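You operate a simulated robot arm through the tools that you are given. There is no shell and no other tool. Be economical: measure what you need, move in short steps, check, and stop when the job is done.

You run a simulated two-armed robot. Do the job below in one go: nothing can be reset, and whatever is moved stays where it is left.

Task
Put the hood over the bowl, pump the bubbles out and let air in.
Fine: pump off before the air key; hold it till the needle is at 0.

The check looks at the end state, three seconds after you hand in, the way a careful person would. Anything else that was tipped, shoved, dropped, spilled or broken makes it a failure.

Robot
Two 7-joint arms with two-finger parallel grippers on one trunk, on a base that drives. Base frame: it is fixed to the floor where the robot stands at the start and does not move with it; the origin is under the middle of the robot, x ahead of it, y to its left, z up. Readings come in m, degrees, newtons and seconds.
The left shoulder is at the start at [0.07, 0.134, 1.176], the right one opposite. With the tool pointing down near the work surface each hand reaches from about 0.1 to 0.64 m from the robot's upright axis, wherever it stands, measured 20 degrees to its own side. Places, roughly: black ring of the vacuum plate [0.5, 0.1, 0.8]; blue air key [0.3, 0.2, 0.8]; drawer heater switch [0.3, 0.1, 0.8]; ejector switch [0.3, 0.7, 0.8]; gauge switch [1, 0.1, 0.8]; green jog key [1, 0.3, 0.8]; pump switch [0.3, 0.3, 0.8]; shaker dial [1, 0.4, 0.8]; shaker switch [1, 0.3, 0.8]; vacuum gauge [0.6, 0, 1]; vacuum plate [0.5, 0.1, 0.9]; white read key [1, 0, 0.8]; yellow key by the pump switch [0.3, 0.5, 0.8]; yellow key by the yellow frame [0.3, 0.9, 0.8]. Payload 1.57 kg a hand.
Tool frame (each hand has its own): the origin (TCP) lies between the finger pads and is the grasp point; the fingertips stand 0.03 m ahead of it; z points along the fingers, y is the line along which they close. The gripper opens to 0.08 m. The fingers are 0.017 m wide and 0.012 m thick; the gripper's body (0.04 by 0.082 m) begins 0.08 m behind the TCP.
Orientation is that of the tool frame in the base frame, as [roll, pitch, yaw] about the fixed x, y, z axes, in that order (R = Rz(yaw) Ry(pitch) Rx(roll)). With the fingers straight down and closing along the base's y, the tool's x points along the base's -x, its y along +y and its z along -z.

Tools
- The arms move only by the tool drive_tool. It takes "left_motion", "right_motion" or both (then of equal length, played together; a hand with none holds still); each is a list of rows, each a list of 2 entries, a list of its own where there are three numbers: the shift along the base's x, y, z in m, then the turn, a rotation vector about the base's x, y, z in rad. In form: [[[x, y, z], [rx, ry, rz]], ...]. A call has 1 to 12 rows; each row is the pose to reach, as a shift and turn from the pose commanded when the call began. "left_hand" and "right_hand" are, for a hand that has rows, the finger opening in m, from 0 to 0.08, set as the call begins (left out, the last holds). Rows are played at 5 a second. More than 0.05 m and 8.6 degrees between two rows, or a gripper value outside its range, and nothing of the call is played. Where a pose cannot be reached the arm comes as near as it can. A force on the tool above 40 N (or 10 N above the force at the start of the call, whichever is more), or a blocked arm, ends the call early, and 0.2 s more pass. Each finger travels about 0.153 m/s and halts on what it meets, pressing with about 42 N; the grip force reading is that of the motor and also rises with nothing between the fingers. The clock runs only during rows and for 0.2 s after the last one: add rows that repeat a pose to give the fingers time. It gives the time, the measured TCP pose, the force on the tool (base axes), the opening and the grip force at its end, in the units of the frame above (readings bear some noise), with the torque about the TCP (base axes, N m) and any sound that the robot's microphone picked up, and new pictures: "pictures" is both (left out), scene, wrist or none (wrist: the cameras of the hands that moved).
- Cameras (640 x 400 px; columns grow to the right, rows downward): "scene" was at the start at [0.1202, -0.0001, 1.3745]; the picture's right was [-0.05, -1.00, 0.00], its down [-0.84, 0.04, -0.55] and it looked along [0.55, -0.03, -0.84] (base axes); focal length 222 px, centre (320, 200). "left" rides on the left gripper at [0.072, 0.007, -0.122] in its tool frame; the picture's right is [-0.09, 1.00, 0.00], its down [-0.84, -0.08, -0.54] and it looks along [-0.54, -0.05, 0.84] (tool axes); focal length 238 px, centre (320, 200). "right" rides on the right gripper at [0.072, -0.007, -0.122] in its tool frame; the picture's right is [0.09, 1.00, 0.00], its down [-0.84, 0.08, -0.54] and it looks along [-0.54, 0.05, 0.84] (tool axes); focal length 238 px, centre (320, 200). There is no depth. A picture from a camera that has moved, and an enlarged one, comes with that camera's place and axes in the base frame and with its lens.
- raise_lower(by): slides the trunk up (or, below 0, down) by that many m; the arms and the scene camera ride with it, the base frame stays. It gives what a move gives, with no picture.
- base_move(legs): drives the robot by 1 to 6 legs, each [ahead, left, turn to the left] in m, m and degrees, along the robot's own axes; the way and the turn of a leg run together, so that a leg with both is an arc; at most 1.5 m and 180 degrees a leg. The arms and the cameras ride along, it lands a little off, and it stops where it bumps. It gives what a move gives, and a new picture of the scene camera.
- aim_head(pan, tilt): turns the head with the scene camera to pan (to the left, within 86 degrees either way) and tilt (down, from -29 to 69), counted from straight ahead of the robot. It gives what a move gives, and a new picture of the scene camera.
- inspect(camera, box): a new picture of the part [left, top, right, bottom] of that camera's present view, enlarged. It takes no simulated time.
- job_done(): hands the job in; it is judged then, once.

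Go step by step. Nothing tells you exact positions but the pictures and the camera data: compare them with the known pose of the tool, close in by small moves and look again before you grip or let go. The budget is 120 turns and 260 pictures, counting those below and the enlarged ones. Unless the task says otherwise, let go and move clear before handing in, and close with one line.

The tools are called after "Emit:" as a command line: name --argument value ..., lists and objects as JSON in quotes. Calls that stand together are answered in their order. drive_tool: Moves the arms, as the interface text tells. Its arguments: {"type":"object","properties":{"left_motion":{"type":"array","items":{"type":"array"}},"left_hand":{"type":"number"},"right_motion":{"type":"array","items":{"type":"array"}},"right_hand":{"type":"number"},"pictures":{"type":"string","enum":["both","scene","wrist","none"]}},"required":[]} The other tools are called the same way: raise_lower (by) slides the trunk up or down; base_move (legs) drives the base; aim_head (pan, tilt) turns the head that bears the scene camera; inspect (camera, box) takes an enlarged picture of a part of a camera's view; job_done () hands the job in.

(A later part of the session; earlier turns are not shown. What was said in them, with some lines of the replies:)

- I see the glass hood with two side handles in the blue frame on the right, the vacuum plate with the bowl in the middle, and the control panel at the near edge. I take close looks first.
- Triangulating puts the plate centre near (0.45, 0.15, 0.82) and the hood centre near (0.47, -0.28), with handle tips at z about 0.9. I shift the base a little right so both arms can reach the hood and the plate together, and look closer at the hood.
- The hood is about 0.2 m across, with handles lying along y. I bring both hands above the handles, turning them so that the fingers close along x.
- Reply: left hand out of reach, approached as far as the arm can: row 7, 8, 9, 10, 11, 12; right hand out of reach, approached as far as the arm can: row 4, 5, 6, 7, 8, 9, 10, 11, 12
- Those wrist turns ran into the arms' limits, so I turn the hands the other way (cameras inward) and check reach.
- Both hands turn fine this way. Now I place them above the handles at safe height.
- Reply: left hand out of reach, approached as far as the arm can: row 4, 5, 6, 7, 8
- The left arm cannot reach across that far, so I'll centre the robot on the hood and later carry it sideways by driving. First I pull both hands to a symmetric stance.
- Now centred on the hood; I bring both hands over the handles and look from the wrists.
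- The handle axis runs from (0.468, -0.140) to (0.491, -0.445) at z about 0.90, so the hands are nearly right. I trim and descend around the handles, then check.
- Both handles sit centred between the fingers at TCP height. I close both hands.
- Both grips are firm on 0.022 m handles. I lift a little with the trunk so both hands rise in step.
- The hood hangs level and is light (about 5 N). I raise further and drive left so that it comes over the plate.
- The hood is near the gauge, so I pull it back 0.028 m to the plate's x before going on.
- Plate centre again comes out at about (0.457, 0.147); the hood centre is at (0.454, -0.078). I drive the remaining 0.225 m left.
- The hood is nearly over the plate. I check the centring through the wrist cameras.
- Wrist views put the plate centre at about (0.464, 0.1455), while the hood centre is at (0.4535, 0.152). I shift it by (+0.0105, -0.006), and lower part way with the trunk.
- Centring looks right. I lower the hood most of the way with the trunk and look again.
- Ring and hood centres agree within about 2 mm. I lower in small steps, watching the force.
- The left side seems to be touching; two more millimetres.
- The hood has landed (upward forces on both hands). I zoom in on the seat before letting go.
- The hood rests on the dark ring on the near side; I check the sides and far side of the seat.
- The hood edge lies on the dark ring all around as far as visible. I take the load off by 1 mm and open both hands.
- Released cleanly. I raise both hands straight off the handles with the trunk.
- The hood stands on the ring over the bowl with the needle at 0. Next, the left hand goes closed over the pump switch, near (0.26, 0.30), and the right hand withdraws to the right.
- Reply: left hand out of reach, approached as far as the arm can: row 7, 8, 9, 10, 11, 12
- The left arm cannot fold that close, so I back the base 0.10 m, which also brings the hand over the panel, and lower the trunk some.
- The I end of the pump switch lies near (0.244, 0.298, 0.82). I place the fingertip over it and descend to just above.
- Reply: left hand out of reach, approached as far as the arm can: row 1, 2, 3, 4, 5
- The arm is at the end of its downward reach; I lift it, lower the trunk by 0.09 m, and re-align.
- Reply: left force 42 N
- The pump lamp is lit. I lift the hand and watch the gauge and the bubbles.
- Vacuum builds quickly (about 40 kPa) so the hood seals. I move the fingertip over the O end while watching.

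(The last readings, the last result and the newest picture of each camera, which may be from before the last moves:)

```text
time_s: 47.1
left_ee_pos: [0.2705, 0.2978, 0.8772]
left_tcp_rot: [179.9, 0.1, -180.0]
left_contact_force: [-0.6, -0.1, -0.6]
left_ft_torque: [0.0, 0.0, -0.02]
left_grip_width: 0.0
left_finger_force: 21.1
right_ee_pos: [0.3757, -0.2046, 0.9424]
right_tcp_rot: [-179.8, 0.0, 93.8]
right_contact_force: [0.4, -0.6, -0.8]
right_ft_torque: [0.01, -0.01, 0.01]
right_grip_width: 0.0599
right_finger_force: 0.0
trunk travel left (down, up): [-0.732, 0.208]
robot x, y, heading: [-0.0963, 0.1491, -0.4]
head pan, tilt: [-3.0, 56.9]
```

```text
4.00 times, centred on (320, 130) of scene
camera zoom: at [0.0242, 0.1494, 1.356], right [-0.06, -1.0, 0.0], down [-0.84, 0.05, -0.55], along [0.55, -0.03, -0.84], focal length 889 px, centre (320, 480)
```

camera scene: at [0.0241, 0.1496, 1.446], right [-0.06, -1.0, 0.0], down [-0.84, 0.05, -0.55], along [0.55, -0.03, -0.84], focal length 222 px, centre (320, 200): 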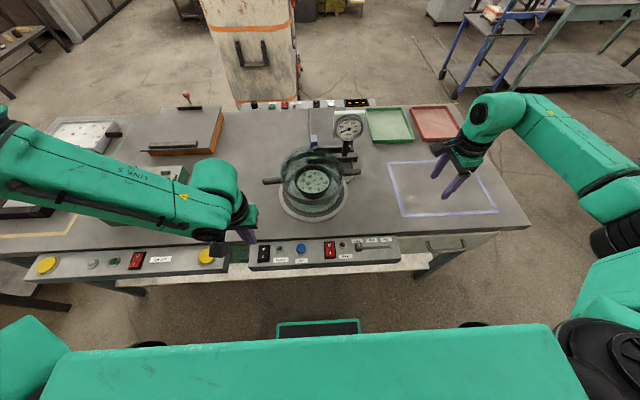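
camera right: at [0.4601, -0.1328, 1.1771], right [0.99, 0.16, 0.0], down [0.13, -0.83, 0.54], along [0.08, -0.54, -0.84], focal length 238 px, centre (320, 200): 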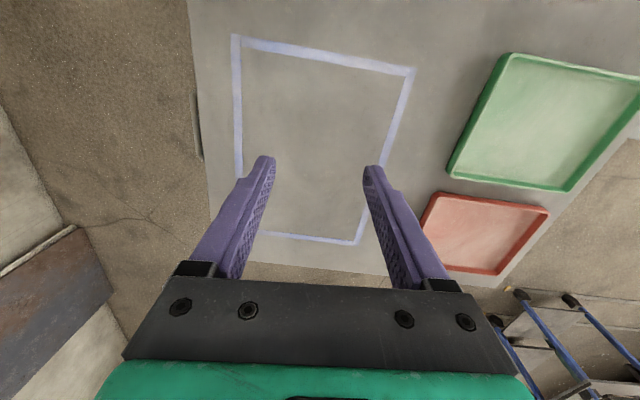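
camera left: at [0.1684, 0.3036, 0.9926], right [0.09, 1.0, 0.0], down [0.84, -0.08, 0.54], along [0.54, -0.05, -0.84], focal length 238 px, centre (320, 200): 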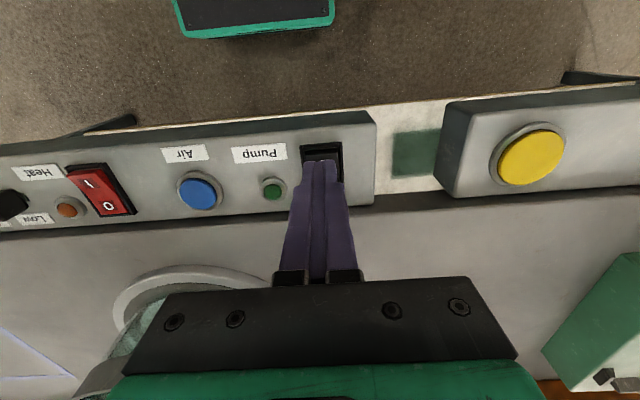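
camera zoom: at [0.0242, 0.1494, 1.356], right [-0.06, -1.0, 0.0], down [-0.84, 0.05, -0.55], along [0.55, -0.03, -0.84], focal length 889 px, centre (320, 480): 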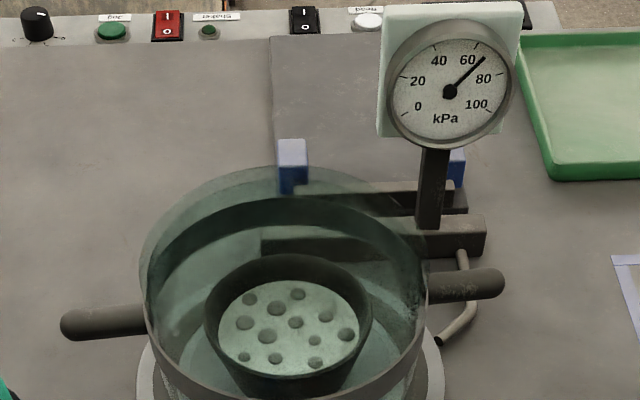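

Needle at about 66 kPa, bubbles still there, no foaming. I keep waiting.

Emit:
drive_tool --left_motion '[[[0, 0, 0], [0, 0, 0]], [[0, 0, 0], [0, 0, 0]], [[0, 0, 0], [0, 0, 0]], [[0, 0, 0], [0, 0, 0]], [[0, 0, 0], [0, 0, 0]], [[0, 0, 0], [0, 0, 0]], [[0, 0, 0], [0, 0, 0]]]' --pictures "none"

Emit:
inspect --camera "scene" --box '[270, 80, 370, 180]'

```text
time_s: 48.7
left_ee_pos: [0.2694, 0.2973, 0.877]
left_tcp_rot: [179.9, 0.2, -179.9]
left_contact_force: [-0.3, -0.3, 0.3]
left_ft_torque: [0.02, 0.04, -0.02]
left_grip_width: 0.0
left_finger_force: 21.1
right_ee_pos: [0.3733, -0.2052, 0.9433]
right_tcp_rot: [-179.8, -0.1, 93.7]
right_contact_force: [0.7, 0.5, -0.7]
right_ft_torque: [0.03, 0.03, 0.03]
right_grip_width: 0.0602
right_finger_force: 0.1
trunk travel left (down, up): [-0.732, 0.208]
robot x, y, heading: [-0.0973, 0.1516, -0.2]
head pan, tilt: [-3.0, 56.9]
```

```text
4.00 times, centred on (320, 130) of scene
camera zoom: at [0.0242, 0.1494, 1.356], right [-0.06, -1.0, 0.0], down [-0.84, 0.05, -0.55], along [0.55, -0.03, -0.84], focal length 889 px, centre (320, 480)
```

zoom: 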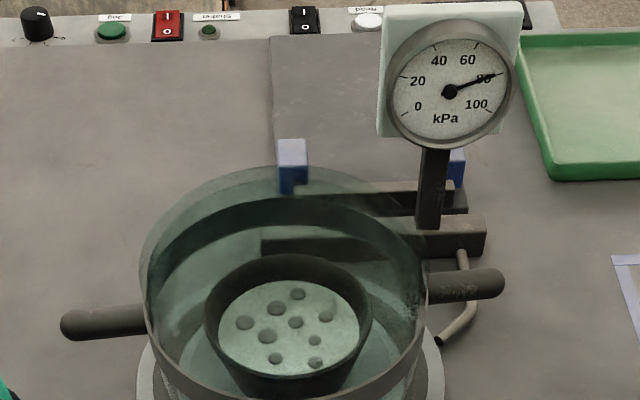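

About 78 kPa and bubbles are beginning to burst (9 left). I wait on.

Emit:
drive_tool --left_motion '[[[0, 0, 0], [0, 0, 0]], [[0, 0, 0], [0, 0, 0]], [[0, 0, 0], [0, 0, 0]], [[0, 0, 0], [0, 0, 0]], [[0, 0, 0], [0, 0, 0]], [[0, 0, 0], [0, 0, 0]], [[0, 0, 0], [0, 0, 0]], [[0, 0, 0], [0, 0, 0]], [[0, 0, 0], [0, 0, 0]]]' --pictures "none"

Emit:
inspect --camera "scene" --box '[270, 80, 370, 180]'

```text
time_s: 50.7
left_ee_pos: [0.2692, 0.2987, 0.8764]
left_tcp_rot: [180.0, 0.1, -179.9]
left_contact_force: [0.2, -1.2, 0.3]
left_ft_torque: [0.0, 0.01, 0.0]
left_grip_width: 0.0001
left_finger_force: 21.4
right_ee_pos: [0.3731, -0.2051, 0.9424]
right_tcp_rot: [-179.8, -0.3, 93.6]
right_contact_force: [-0.5, -0.2, 0.0]
right_ft_torque: [-0.04, -0.03, 0.03]
right_grip_width: 0.06
right_finger_force: 0.1
trunk travel left (down, up): [-0.732, 0.208]
robot x, y, heading: [-0.0944, 0.1495, -0.3]
head pan, tilt: [-3.0, 56.9]
```

```text
4.00 times, centred on (320, 130) of scene
camera zoom: at [0.0242, 0.1494, 1.356], right [-0.06, -1.0, 0.0], down [-0.84, 0.05, -0.55], along [0.55, -0.03, -0.84], focal length 889 px, centre (320, 480)
```

zoom: 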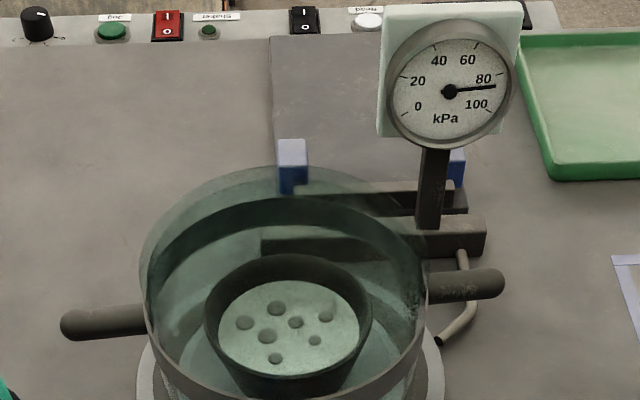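

Emit:
drive_tool --left_motion '[[[0, 0, 0], [0, 0, 0]], [[0, 0, 0], [0, 0, 0]], [[0, 0, 0], [0, 0, 0]], [[0, 0, 0], [0, 0, 0]], [[0, 0, 0], [0, 0, 0]], [[0, 0, 0], [0, 0, 0]], [[0, 0, 0], [0, 0, 0]], [[0, 0, 0], [0, 0, 0]], [[0, 0, 0], [0, 0, 0]], [[0, 0, 0], [0, 0, 0]], [[0, 0, 0], [0, 0, 0]], [[0, 0, 0], [0, 0, 0]]]' --pictures "none"

Emit:
inspect --camera "scene" --box '[270, 80, 370, 180]'

```text
time_s: 53.3
left_ee_pos: [0.2691, 0.298, 0.8774]
left_tcp_rot: [179.9, 0.1, -179.9]
left_contact_force: [0.0, 0.0, -0.5]
left_ft_torque: [0.02, -0.03, -0.03]
left_grip_width: 0.0
left_finger_force: 21.7
right_ee_pos: [0.3744, -0.2042, 0.9428]
right_tcp_rot: [-179.8, -0.1, 93.7]
right_contact_force: [0.3, -0.2, 0.4]
right_ft_torque: [-0.01, 0.03, -0.06]
right_grip_width: 0.0601
right_finger_force: 0.0
trunk travel left (down, up): [-0.732, 0.208]
robot x, y, heading: [-0.096, 0.1482, -0.2]
head pan, tilt: [-3.0, 56.9]
```

```text
4.00 times, centred on (320, 130) of scene
camera zoom: at [0.0242, 0.1494, 1.356], right [-0.06, -1.0, 0.0], down [-0.84, 0.05, -0.55], along [0.55, -0.03, -0.84], focal length 889 px, centre (320, 480)
```

zoom: 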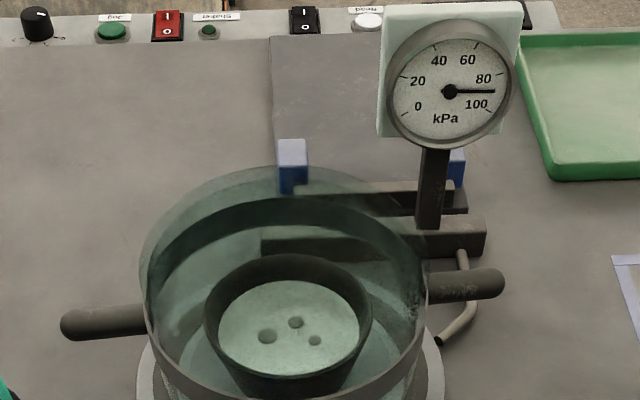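

Three bubbles left at about 88 kPa; I wait on.

Emit:
drive_tool --left_motion '[[[0, 0, 0], [0, 0, 0]], [[0, 0, 0], [0, 0, 0]], [[0, 0, 0], [0, 0, 0]], [[0, 0, 0], [0, 0, 0]], [[0, 0, 0], [0, 0, 0]], [[0, 0, 0], [0, 0, 0]], [[0, 0, 0], [0, 0, 0]], [[0, 0, 0], [0, 0, 0]], [[0, 0, 0], [0, 0, 0]], [[0, 0, 0], [0, 0, 0]], [[0, 0, 0], [0, 0, 0]]]' --pictures "none"

Emit:
inspect --camera "scene" --box '[270, 80, 370, 180]'

```text
time_s: 55.7
left_ee_pos: [0.2697, 0.2968, 0.8778]
left_tcp_rot: [179.9, 0.0, -179.9]
left_contact_force: [-0.5, -0.5, -1.0]
left_ft_torque: [-0.01, 0.0, 0.02]
left_grip_width: 0.0004
left_finger_force: 21.8
right_ee_pos: [0.3754, -0.2058, 0.9425]
right_tcp_rot: [-179.8, -0.1, 93.8]
right_contact_force: [0.3, 0.3, 0.4]
right_ft_torque: [-0.05, -0.03, 0.01]
right_grip_width: 0.0599
right_finger_force: 0.0
trunk travel left (down, up): [-0.732, 0.208]
robot x, y, heading: [-0.0967, 0.1512, -0.2]
head pan, tilt: [-3.0, 56.9]
```

```text
4.00 times, centred on (320, 130) of scene
camera zoom: at [0.0242, 0.1494, 1.356], right [-0.06, -1.0, 0.0], down [-0.84, 0.05, -0.55], along [0.55, -0.03, -0.84], focal length 889 px, centre (320, 480)
```

zoom: 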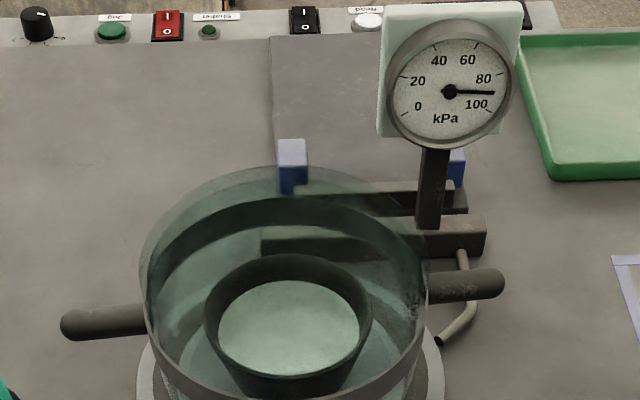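

All bubbles are gone. Now I press the O end to switch the pump off.

Emit:
drive_tool --left_motion '[[[0.001, 0.001, -0.01], [0, 0, 0]], [[0.001, 0.001, -0.018], [0, 0, 0]], [[0.001, 0.001, -0.023], [0, 0, 0]], [[0.001, 0.001, -0.028], [0, 0, 0]], [[0.001, 0.001, -0.033], [0, 0, 0]], [[0.001, 0.001, -0.037], [0, 0, 0]]]' --pictures "none"

Emit:
inspect --camera "scene" --box '[220, 190, 360, 270]'

```text
time_s: 57.1
left_ee_pos: [0.2713, 0.299, 0.8454]
left_tcp_rot: [179.9, 1.0, -179.9]
left_contact_force: [-6.2, 3.1, 27.8]
left_ft_torque: [0.11, 0.42, -0.13]
left_grip_width: 0.0002
left_finger_force: 21.4
right_ee_pos: [0.3709, -0.2065, 0.9444]
right_tcp_rot: [180.0, -0.2, 93.7]
right_contact_force: [0.0, 0.1, -0.1]
right_ft_torque: [-0.02, -0.02, -0.02]
right_grip_width: 0.0599
right_finger_force: 0.0
trunk travel left (down, up): [-0.732, 0.208]
robot x, y, heading: [-0.0931, 0.1489, -0.2]
head pan, tilt: [-3.0, 56.9]
stopped in row 6 (left hand): the force on the tool passed its limit (the readings are from after the stop); the commanded pose is now the measured one
```

```text
4.57 times, centred on (290, 230) of scene
camera zoom: at [0.0199, 0.149, 1.3567], right [-0.06, -1.0, 0.0], down [-0.83, 0.05, -0.55], along [0.55, -0.03, -0.84], focal length 1016 px, centre (457, 63)
```

zoom: 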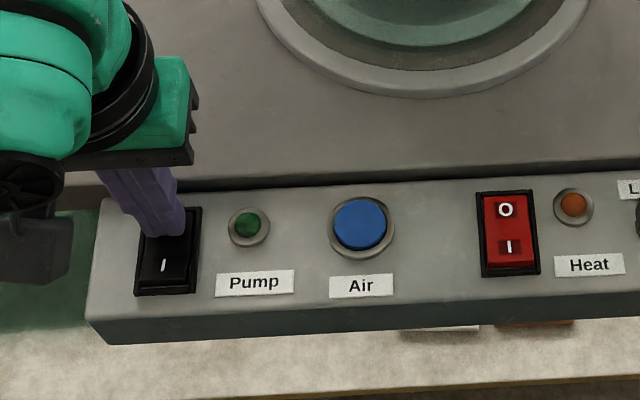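

Pump lamp is out. I lift and go over the blue Air key near (0.262, 0.192).

Emit:
drive_tool --left_motion '[[[0, 0, 0.02], [0, 0, 0]], [[0, 0, 0.045], [0, 0, 0]], [[-0.003, -0.035, 0.045], [0, 0, 0]], [[-0.006, -0.07, 0.045], [0, 0, 0]], [[-0.009, -0.106, 0.045], [0, 0, 0]], [[-0.009, -0.106, 0.045], [0, 0, 0]]]' --pictures "wrist"

Emit:
inspect --camera "scene" --box '[230, 80, 390, 270]'

```text
time_s: 58.5
left_ee_pos: [0.2578, 0.2062, 0.8953]
left_tcp_rot: [179.9, 0.7, -179.9]
left_contact_force: [-0.7, -0.7, -0.2]
left_ft_torque: [0.02, 0.0, 0.0]
left_grip_width: 0.0
left_finger_force: 21.6
left hand out of reach, approached as far as the arm can: row 5, 6
right_ee_pos: [0.3737, -0.2054, 0.943]
right_tcp_rot: [-179.8, -0.1, 93.8]
right_contact_force: [-0.4, -0.5, -0.1]
right_ft_torque: [0.0, 0.02, 0.0]
right_grip_width: 0.06
right_finger_force: 0.0
trunk travel left (down, up): [-0.732, 0.208]
robot x, y, heading: [-0.0968, 0.1507, -0.2]
head pan, tilt: [-3.0, 56.9]
camera left: at [0.1847, 0.2127, 1.0162], right [0.09, 1.0, 0.0], down [0.83, -0.08, 0.55], along [0.55, -0.05, -0.83], focal length 238 px, centre (320, 200)
```

left: 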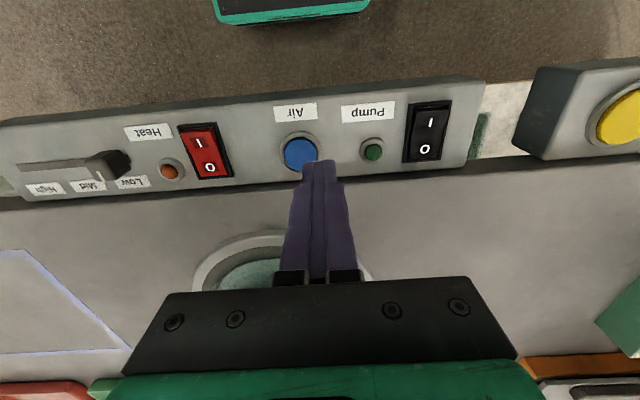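

```text
2.11 times, centred on (310, 175) of scene
camera zoom: at [0.0243, 0.1494, 1.356], right [-0.06, -1.0, 0.0], down [-0.84, 0.05, -0.55], along [0.55, -0.03, -0.84], focal length 468 px, centre (341, 253)
```

zoom: 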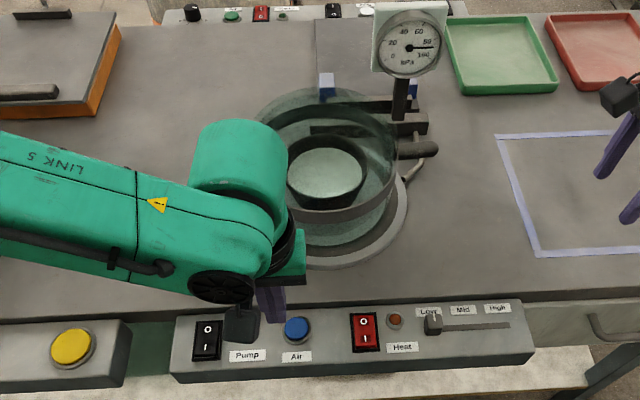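

The left arm cannot come that far in, so I raise the hand a little and drive the base back and right, keeping the arm away from the hood.

Emit:
drive_tool --left_motion '[[[0, 0, 0.02], [0, 0, 0]], [[0, 0.01, 0.04], [0, 0, 0]], [[0, 0.02, 0.05], [0, 0, 0]]]' --pictures "none"

Emit:
base_move --legs '[[-0.08, 0, 0], [0, -0.09, 0]]'

```text
time_s: 59.3
left_ee_pos: [0.2608, 0.2258, 0.9442]
left_tcp_rot: [179.9, 0.8, -179.9]
left_contact_force: [-0.6, -0.3, -0.4]
left_ft_torque: [-0.02, 0.0, -0.01]
left_grip_width: 0.0
left_finger_force: 21.3
right_ee_pos: [0.3741, -0.2055, 0.9421]
right_tcp_rot: [-179.8, 0.0, 93.8]
right_contact_force: [-0.5, 0.0, -0.6]
right_ft_torque: [0.04, -0.03, -0.02]
right_grip_width: 0.0602
right_finger_force: 0.0
trunk travel left (down, up): [-0.732, 0.208]
robot x, y, heading: [-0.0983, 0.1518, -0.2]
head pan, tilt: [-3.0, 56.9]
```

```text
time_s: 61.1
left_ee_pos: [0.179, 0.1384, 0.9431]
left_tcp_rot: [-179.9, 0.8, -179.8]
left_contact_force: [-0.3, -0.7, 0.3]
left_ft_torque: [0.0, -0.02, 0.0]
left_grip_width: 0.0001
left_finger_force: 21.3
right_ee_pos: [0.2938, -0.2927, 0.9434]
right_tcp_rot: [-179.9, 0.0, 93.8]
right_contact_force: [0.0, 0.0, 0.2]
right_ft_torque: [-0.02, -0.01, 0.03]
right_grip_width: 0.0601
right_finger_force: 0.0
trunk travel left (down, up): [-0.732, 0.208]
robot x, y, heading: [-0.1756, 0.0653, -0.3]
head pan, tilt: [-3.0, 56.9]
camera scene: at [-0.0568, 0.062, 1.3562], right [-0.06, -1.0, 0.0], down [-0.84, 0.05, -0.55], along [0.55, -0.03, -0.84], focal length 222 px, centre (320, 200)
```

scene: 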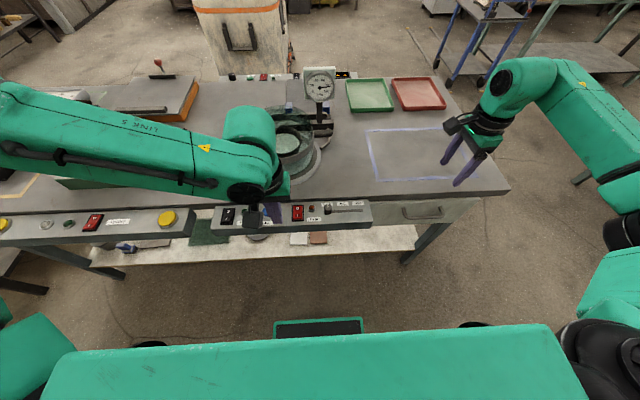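

Now I bring the left hand above the Air key.

Emit:
drive_tool --left_motion '[[[0.02, 0.02, 0], [0, 0, 0]], [[0.04, 0.04, 0], [0, 0, 0]], [[0.06, 0.053, 0], [0, 0, 0]], [[0.083, 0.054, 0], [0, 0, 0]], [[0.083, 0.054, -0.025], [0, 0, 0]], [[0.083, 0.054, -0.05], [0, 0, 0]], [[0.083, 0.054, -0.05], [0, 0, 0]]]'

Emit:
inspect --camera "scene" --box '[200, 60, 360, 240]'

```text
time_s: 62.7
left_ee_pos: [0.2621, 0.1899, 0.8907]
left_tcp_rot: [179.9, 0.8, -179.8]
left_contact_force: [-0.5, 0.5, 0.3]
left_ft_torque: [-0.02, -0.01, 0.0]
left_grip_width: 0.0
left_finger_force: 20.4
right_ee_pos: [0.2943, -0.2949, 0.9419]
right_tcp_rot: [-179.7, -0.2, 93.8]
right_contact_force: [-0.3, 0.2, 0.0]
right_ft_torque: [0.0, -0.02, 0.01]
right_grip_width: 0.0601
right_finger_force: 0.0
trunk travel left (down, up): [-0.732, 0.208]
robot x, y, heading: [-0.1799, 0.0611, -0.1]
head pan, tilt: [-3.0, 56.9]
camera scene: at [-0.0558, 0.0603, 1.356], right [-0.06, -1.0, 0.0], down [-0.84, 0.05, -0.55], along [0.55, -0.03, -0.84], focal length 222 px, centre (320, 200)
camera left: at [0.1897, 0.1959, 1.0133], right [0.09, 1.0, 0.0], down [0.83, -0.07, 0.55], along [0.55, -0.05, -0.83], focal length 238 px, centre (320, 200)
```

scene: 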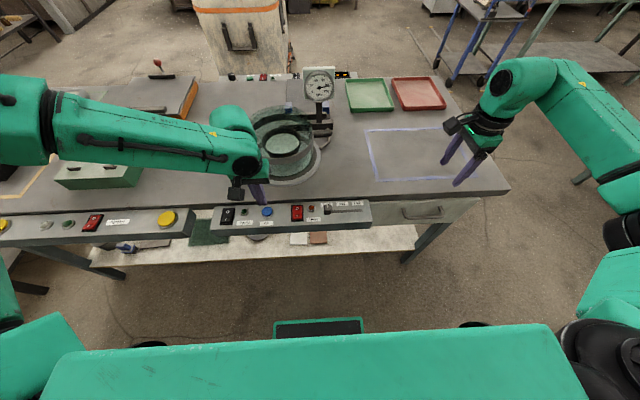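
left: 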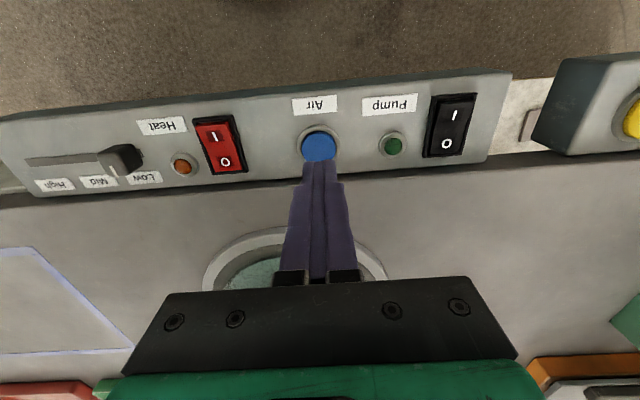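

```text
2.22 times, centred on (280, 150) of scene
camera zoom: at [-0.0558, 0.0603, 1.356], right [-0.06, -1.0, 0.0], down [-0.84, 0.05, -0.55], along [0.55, -0.03, -0.84], focal length 494 px, centre (409, 311)
```

zoom: 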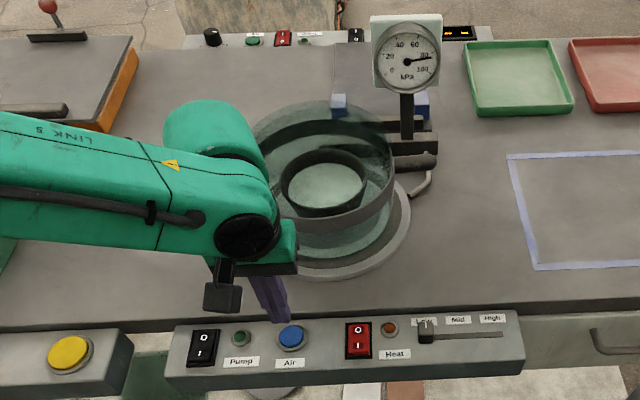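

Aligned on the key. I descend onto it gently.

Emit:
drive_tool --left_motion '[[[-0.001, -0.001, -0.01], [0, 0, 0]], [[-0.001, -0.001, -0.018], [0, 0, 0]], [[-0.001, -0.001, -0.023], [0, 0, 0]], [[-0.001, -0.001, -0.028], [0, 0, 0]], [[-0.001, -0.001, -0.032], [0, 0, 0]]]' --pictures "none"

Emit:
inspect --camera "scene" --box '[200, 60, 360, 240]'

```text
time_s: 63.9
left_ee_pos: [0.2627, 0.1905, 0.8612]
left_tcp_rot: [179.8, 0.8, -179.7]
left_contact_force: [0.3, -0.4, -0.6]
left_ft_torque: [-0.05, -0.01, 0.03]
left_grip_width: 0.0
left_finger_force: 21.0
right_ee_pos: [0.2957, -0.2952, 0.9415]
right_tcp_rot: [-179.8, -0.1, 93.8]
right_contact_force: [0.3, -0.4, 0.1]
right_ft_torque: [0.0, -0.01, 0.01]
right_grip_width: 0.0601
right_finger_force: 0.1
trunk travel left (down, up): [-0.732, 0.208]
robot x, y, heading: [-0.1786, 0.0593, -0.4]
head pan, tilt: [-3.0, 56.9]
```

```text
2.22 times, centred on (280, 150) of scene
camera zoom: at [-0.0555, 0.0605, 1.356], right [-0.06, -1.0, 0.0], down [-0.84, 0.05, -0.55], along [0.55, -0.03, -0.84], focal length 494 px, centre (409, 311)
```

zoom: 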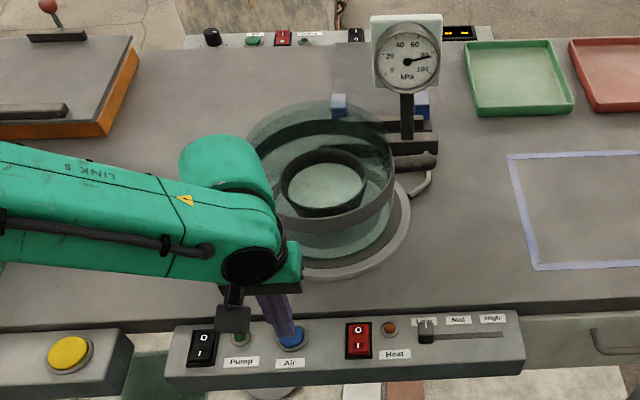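

Emit:
drive_tool --left_motion '[[[-0.001, 0, -0.003], [0, 0, 0]], [[-0.001, 0, -0.006], [0, 0, 0]], [[-0.001, 0, -0.009], [0, 0, 0]], [[-0.001, 0, -0.011], [0, 0, 0]]]' --pictures "none"

Emit:
inspect --camera "scene" --box '[200, 60, 360, 240]'

```text
time_s: 64.9
left_ee_pos: [0.2613, 0.1915, 0.8502]
left_tcp_rot: [179.8, 0.7, -179.9]
left_contact_force: [-0.4, 0.1, 0.6]
left_ft_torque: [-0.04, 0.03, -0.02]
left_grip_width: 0.0
left_finger_force: 21.2
right_ee_pos: [0.2947, -0.2937, 0.9421]
right_tcp_rot: [-179.9, -0.1, 93.8]
right_contact_force: [-0.4, -0.3, 1.0]
right_ft_torque: [0.01, 0.02, 0.02]
right_grip_width: 0.0601
right_finger_force: 0.0
trunk travel left (down, up): [-0.732, 0.208]
robot x, y, heading: [-0.1759, 0.0625, -0.3]
head pan, tilt: [-3.0, 56.9]
```

```text
2.22 times, centred on (280, 150) of scene
camera zoom: at [-0.0554, 0.0605, 1.356], right [-0.06, -1.0, 0.0], down [-0.84, 0.05, -0.55], along [0.55, -0.03, -0.84], focal length 494 px, centre (409, 311)
```

zoom: 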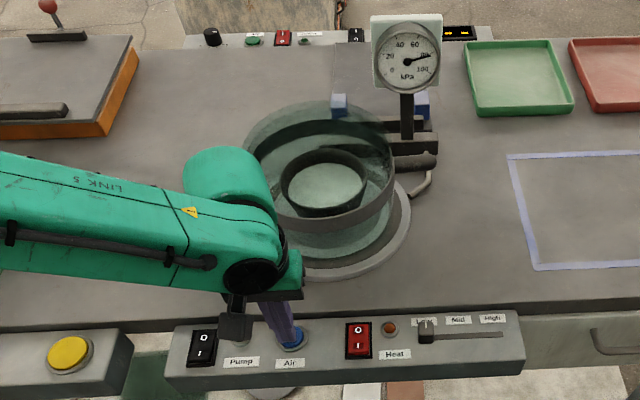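

Emit:
drive_tool --left_motion '[[[0, 0, -0.002], [0, 0, 0]], [[0, 0, -0.004], [0, 0, 0]], [[0, 0, -0.006], [0, 0, 0]], [[0, 0, -0.008], [0, 0, 0]]]' --pictures "none"

Emit:
inspect --camera "scene" --box '[200, 60, 360, 240]'

```text
time_s: 65.9
left_ee_pos: [0.2604, 0.1912, 0.8443]
left_tcp_rot: [180.0, 0.8, -179.8]
left_contact_force: [1.3, -1.2, 2.8]
left_ft_torque: [-0.05, -0.05, -0.01]
left_grip_width: 0.0
left_finger_force: 21.3
right_ee_pos: [0.2948, -0.2937, 0.9426]
right_tcp_rot: [-179.8, -0.2, 93.8]
right_contact_force: [0.2, 0.6, 0.5]
right_ft_torque: [0.0, -0.02, 0.02]
right_grip_width: 0.0604
right_finger_force: 0.0
trunk travel left (down, up): [-0.732, 0.208]
robot x, y, heading: [-0.1723, 0.0628, -0.4]
head pan, tilt: [-3.0, 56.9]
heard: click
```

```text
2.22 times, centred on (280, 150) of scene
camera zoom: at [-0.0557, 0.06, 1.3561], right [-0.06, -1.0, 0.0], down [-0.84, 0.05, -0.55], along [0.55, -0.03, -0.84], focal length 494 px, centre (409, 311)
```

zoom: 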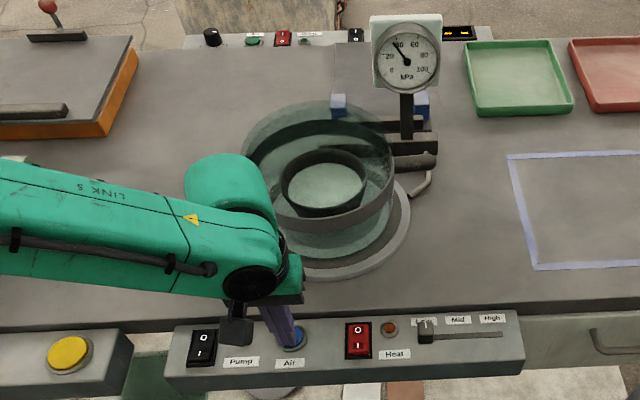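

A click, and the needle is falling (about 40). I keep the key held.

Emit:
drive_tool --left_motion '[[[0, 0, -0.001], [0, 0, 0]], [[0, 0, -0.001], [0, 0, 0]], [[0, 0, -0.001], [0, 0, 0]], [[0, 0, -0.001], [0, 0, 0]], [[0, 0, -0.001], [0, 0, 0]], [[0, 0, -0.001], [0, 0, 0]], [[0, 0, -0.001], [0, 0, 0]], [[0, 0, -0.001], [0, 0, 0]], [[0, 0, -0.001], [0, 0, 0]], [[0, 0, -0.001], [0, 0, 0]]]' --pictures "none"

Emit:
inspect --camera "scene" --box '[270, 50, 350, 120]'

```text
time_s: 68.1
left_ee_pos: [0.26, 0.1925, 0.8426]
left_tcp_rot: [179.9, 0.8, -179.8]
left_contact_force: [0.7, -1.4, 5.0]
left_ft_torque: [-0.03, 0.02, 0.02]
left_grip_width: 0.0002
left_finger_force: 21.2
left hand out of reach, approached as far as the arm can: row 1
right_ee_pos: [0.2941, -0.2948, 0.9425]
right_tcp_rot: [-179.9, -0.1, 93.8]
right_contact_force: [0.9, 0.8, 0.1]
right_ft_torque: [-0.02, 0.0, -0.02]
right_grip_width: 0.0602
right_finger_force: 0.2
trunk travel left (down, up): [-0.732, 0.208]
robot x, y, heading: [-0.1765, 0.0612, -0.2]
head pan, tilt: [-3.0, 56.9]
```

```text
5.71 times, centred on (310, 85) of scene
camera zoom: at [-0.0563, 0.0599, 1.3561], right [-0.06, -1.0, 0.0], down [-0.84, 0.05, -0.55], along [0.55, -0.03, -0.84], focal length 1270 px, centre (377, 857)
```

zoom: 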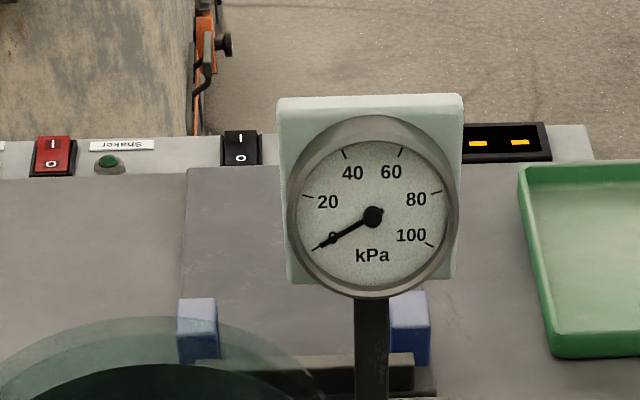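

The needle is at 0. I hold a second longer, then lift off the key.

Emit:
drive_tool --left_motion '[[[0, 0, 0], [0, 0, 0]], [[0, 0, 0], [0, 0, 0]], [[0, 0, 0], [0, 0, 0]], [[0, 0, 0], [0, 0, 0]], [[0, 0, 0], [0, 0, 0]], [[0, 0, 0.02], [0, 0, 0]], [[0, 0, 0.05], [0, 0, 0]], [[-0.02, 0, 0.08], [0, 0, 0]], [[-0.05, 0, 0.1], [0, 0, 0]], [[-0.07, 0, 0.1], [0, 0, 0]]]' --pictures "scene"

Emit:
inspect --camera "scene" --box '[200, 60, 360, 240]'

```text
time_s: 70.3
left_ee_pos: [0.1884, 0.1919, 0.9414]
left_tcp_rot: [180.0, 0.8, -179.7]
left_contact_force: [-0.8, -0.8, -0.3]
left_ft_torque: [0.02, 0.03, 0.0]
left_grip_width: 0.0
left_finger_force: 21.0
right_ee_pos: [0.2935, -0.294, 0.9433]
right_tcp_rot: [-179.8, -0.1, 93.7]
right_contact_force: [-0.1, -0.7, 0.7]
right_ft_torque: [-0.01, -0.02, -0.01]
right_grip_width: 0.06
right_finger_force: 0.2
trunk travel left (down, up): [-0.732, 0.208]
robot x, y, heading: [-0.1768, 0.0627, 0.0]
head pan, tilt: [-3.0, 56.9]
camera scene: at [-0.056, 0.0605, 1.356], right [-0.06, -1.0, 0.0], down [-0.84, 0.05, -0.55], along [0.55, -0.03, -0.84], focal length 222 px, centre (320, 200)
```

scene: 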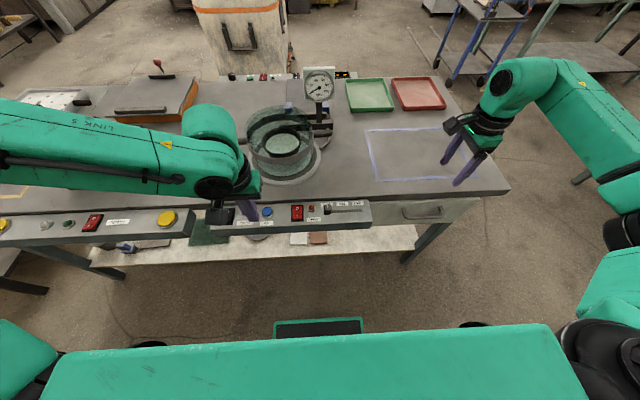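

```text
2.22 times, centred on (280, 150) of scene
camera zoom: at [-0.056, 0.0605, 1.356], right [-0.06, -1.0, 0.0], down [-0.84, 0.05, -0.55], along [0.55, -0.03, -0.84], focal length 494 px, centre (409, 311)
```

zoom: 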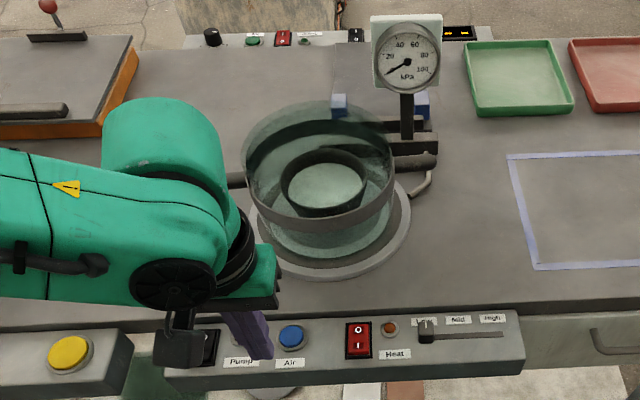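

The needle stays at 0 and the hood is in place. I back off to be clear and take a last look.

Emit:
base_move --legs '[[-0.15, 0, 0]]'

Emit:
inspect --camera "scene" --box '[200, 40, 380, 220]'

```text
time_s: 71.7
left_ee_pos: [0.0417, 0.1912, 0.941]
left_tcp_rot: [179.9, 0.5, -179.9]
left_contact_force: [-0.1, 0.3, 0.0]
left_ft_torque: [0.0, 0.02, 0.0]
left_grip_width: 0.0
left_finger_force: 21.7
right_ee_pos: [0.1459, -0.2937, 0.942]
right_tcp_rot: [-179.7, -0.1, 93.7]
right_contact_force: [1.2, -0.3, 0.5]
right_ft_torque: [-0.02, 0.0, 0.0]
right_grip_width: 0.06
right_finger_force: 0.1
trunk travel left (down, up): [-0.732, 0.208]
robot x, y, heading: [-0.3239, 0.0621, -0.2]
head pan, tilt: [-3.0, 56.9]
camera scene: at [-0.202, 0.0608, 1.3558], right [-0.06, -1.0, 0.0], down [-0.84, 0.05, -0.55], along [0.54, -0.03, -0.84], focal length 222 px, centre (320, 200)
```

scene: 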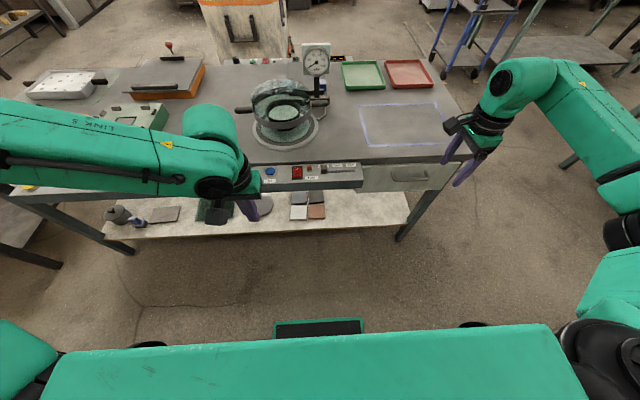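

```text
2.22 times, centred on (290, 130) of scene
camera zoom: at [-0.202, 0.0608, 1.3558], right [-0.06, -1.0, 0.0], down [-0.84, 0.05, -0.55], along [0.54, -0.03, -0.84], focal length 494 px, centre (387, 356)
```

zoom: 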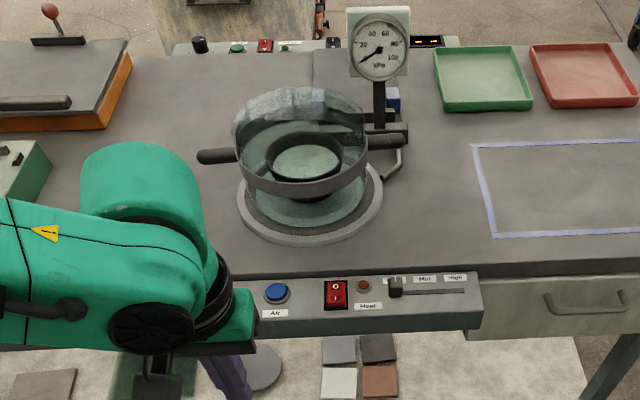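

The hood stands on the plate over the bubble-free bowl, the needle reads 0, the pump was switched off before the air key, and both hands are clear.

Emit:
job_done

```text
The job is handed in.
```

The job is handed in: the hood is over the bowl on the vacuum plate, the bubbles are pumped out, the pump was off before I pressed the air key, and I held the key until the needle read 0.
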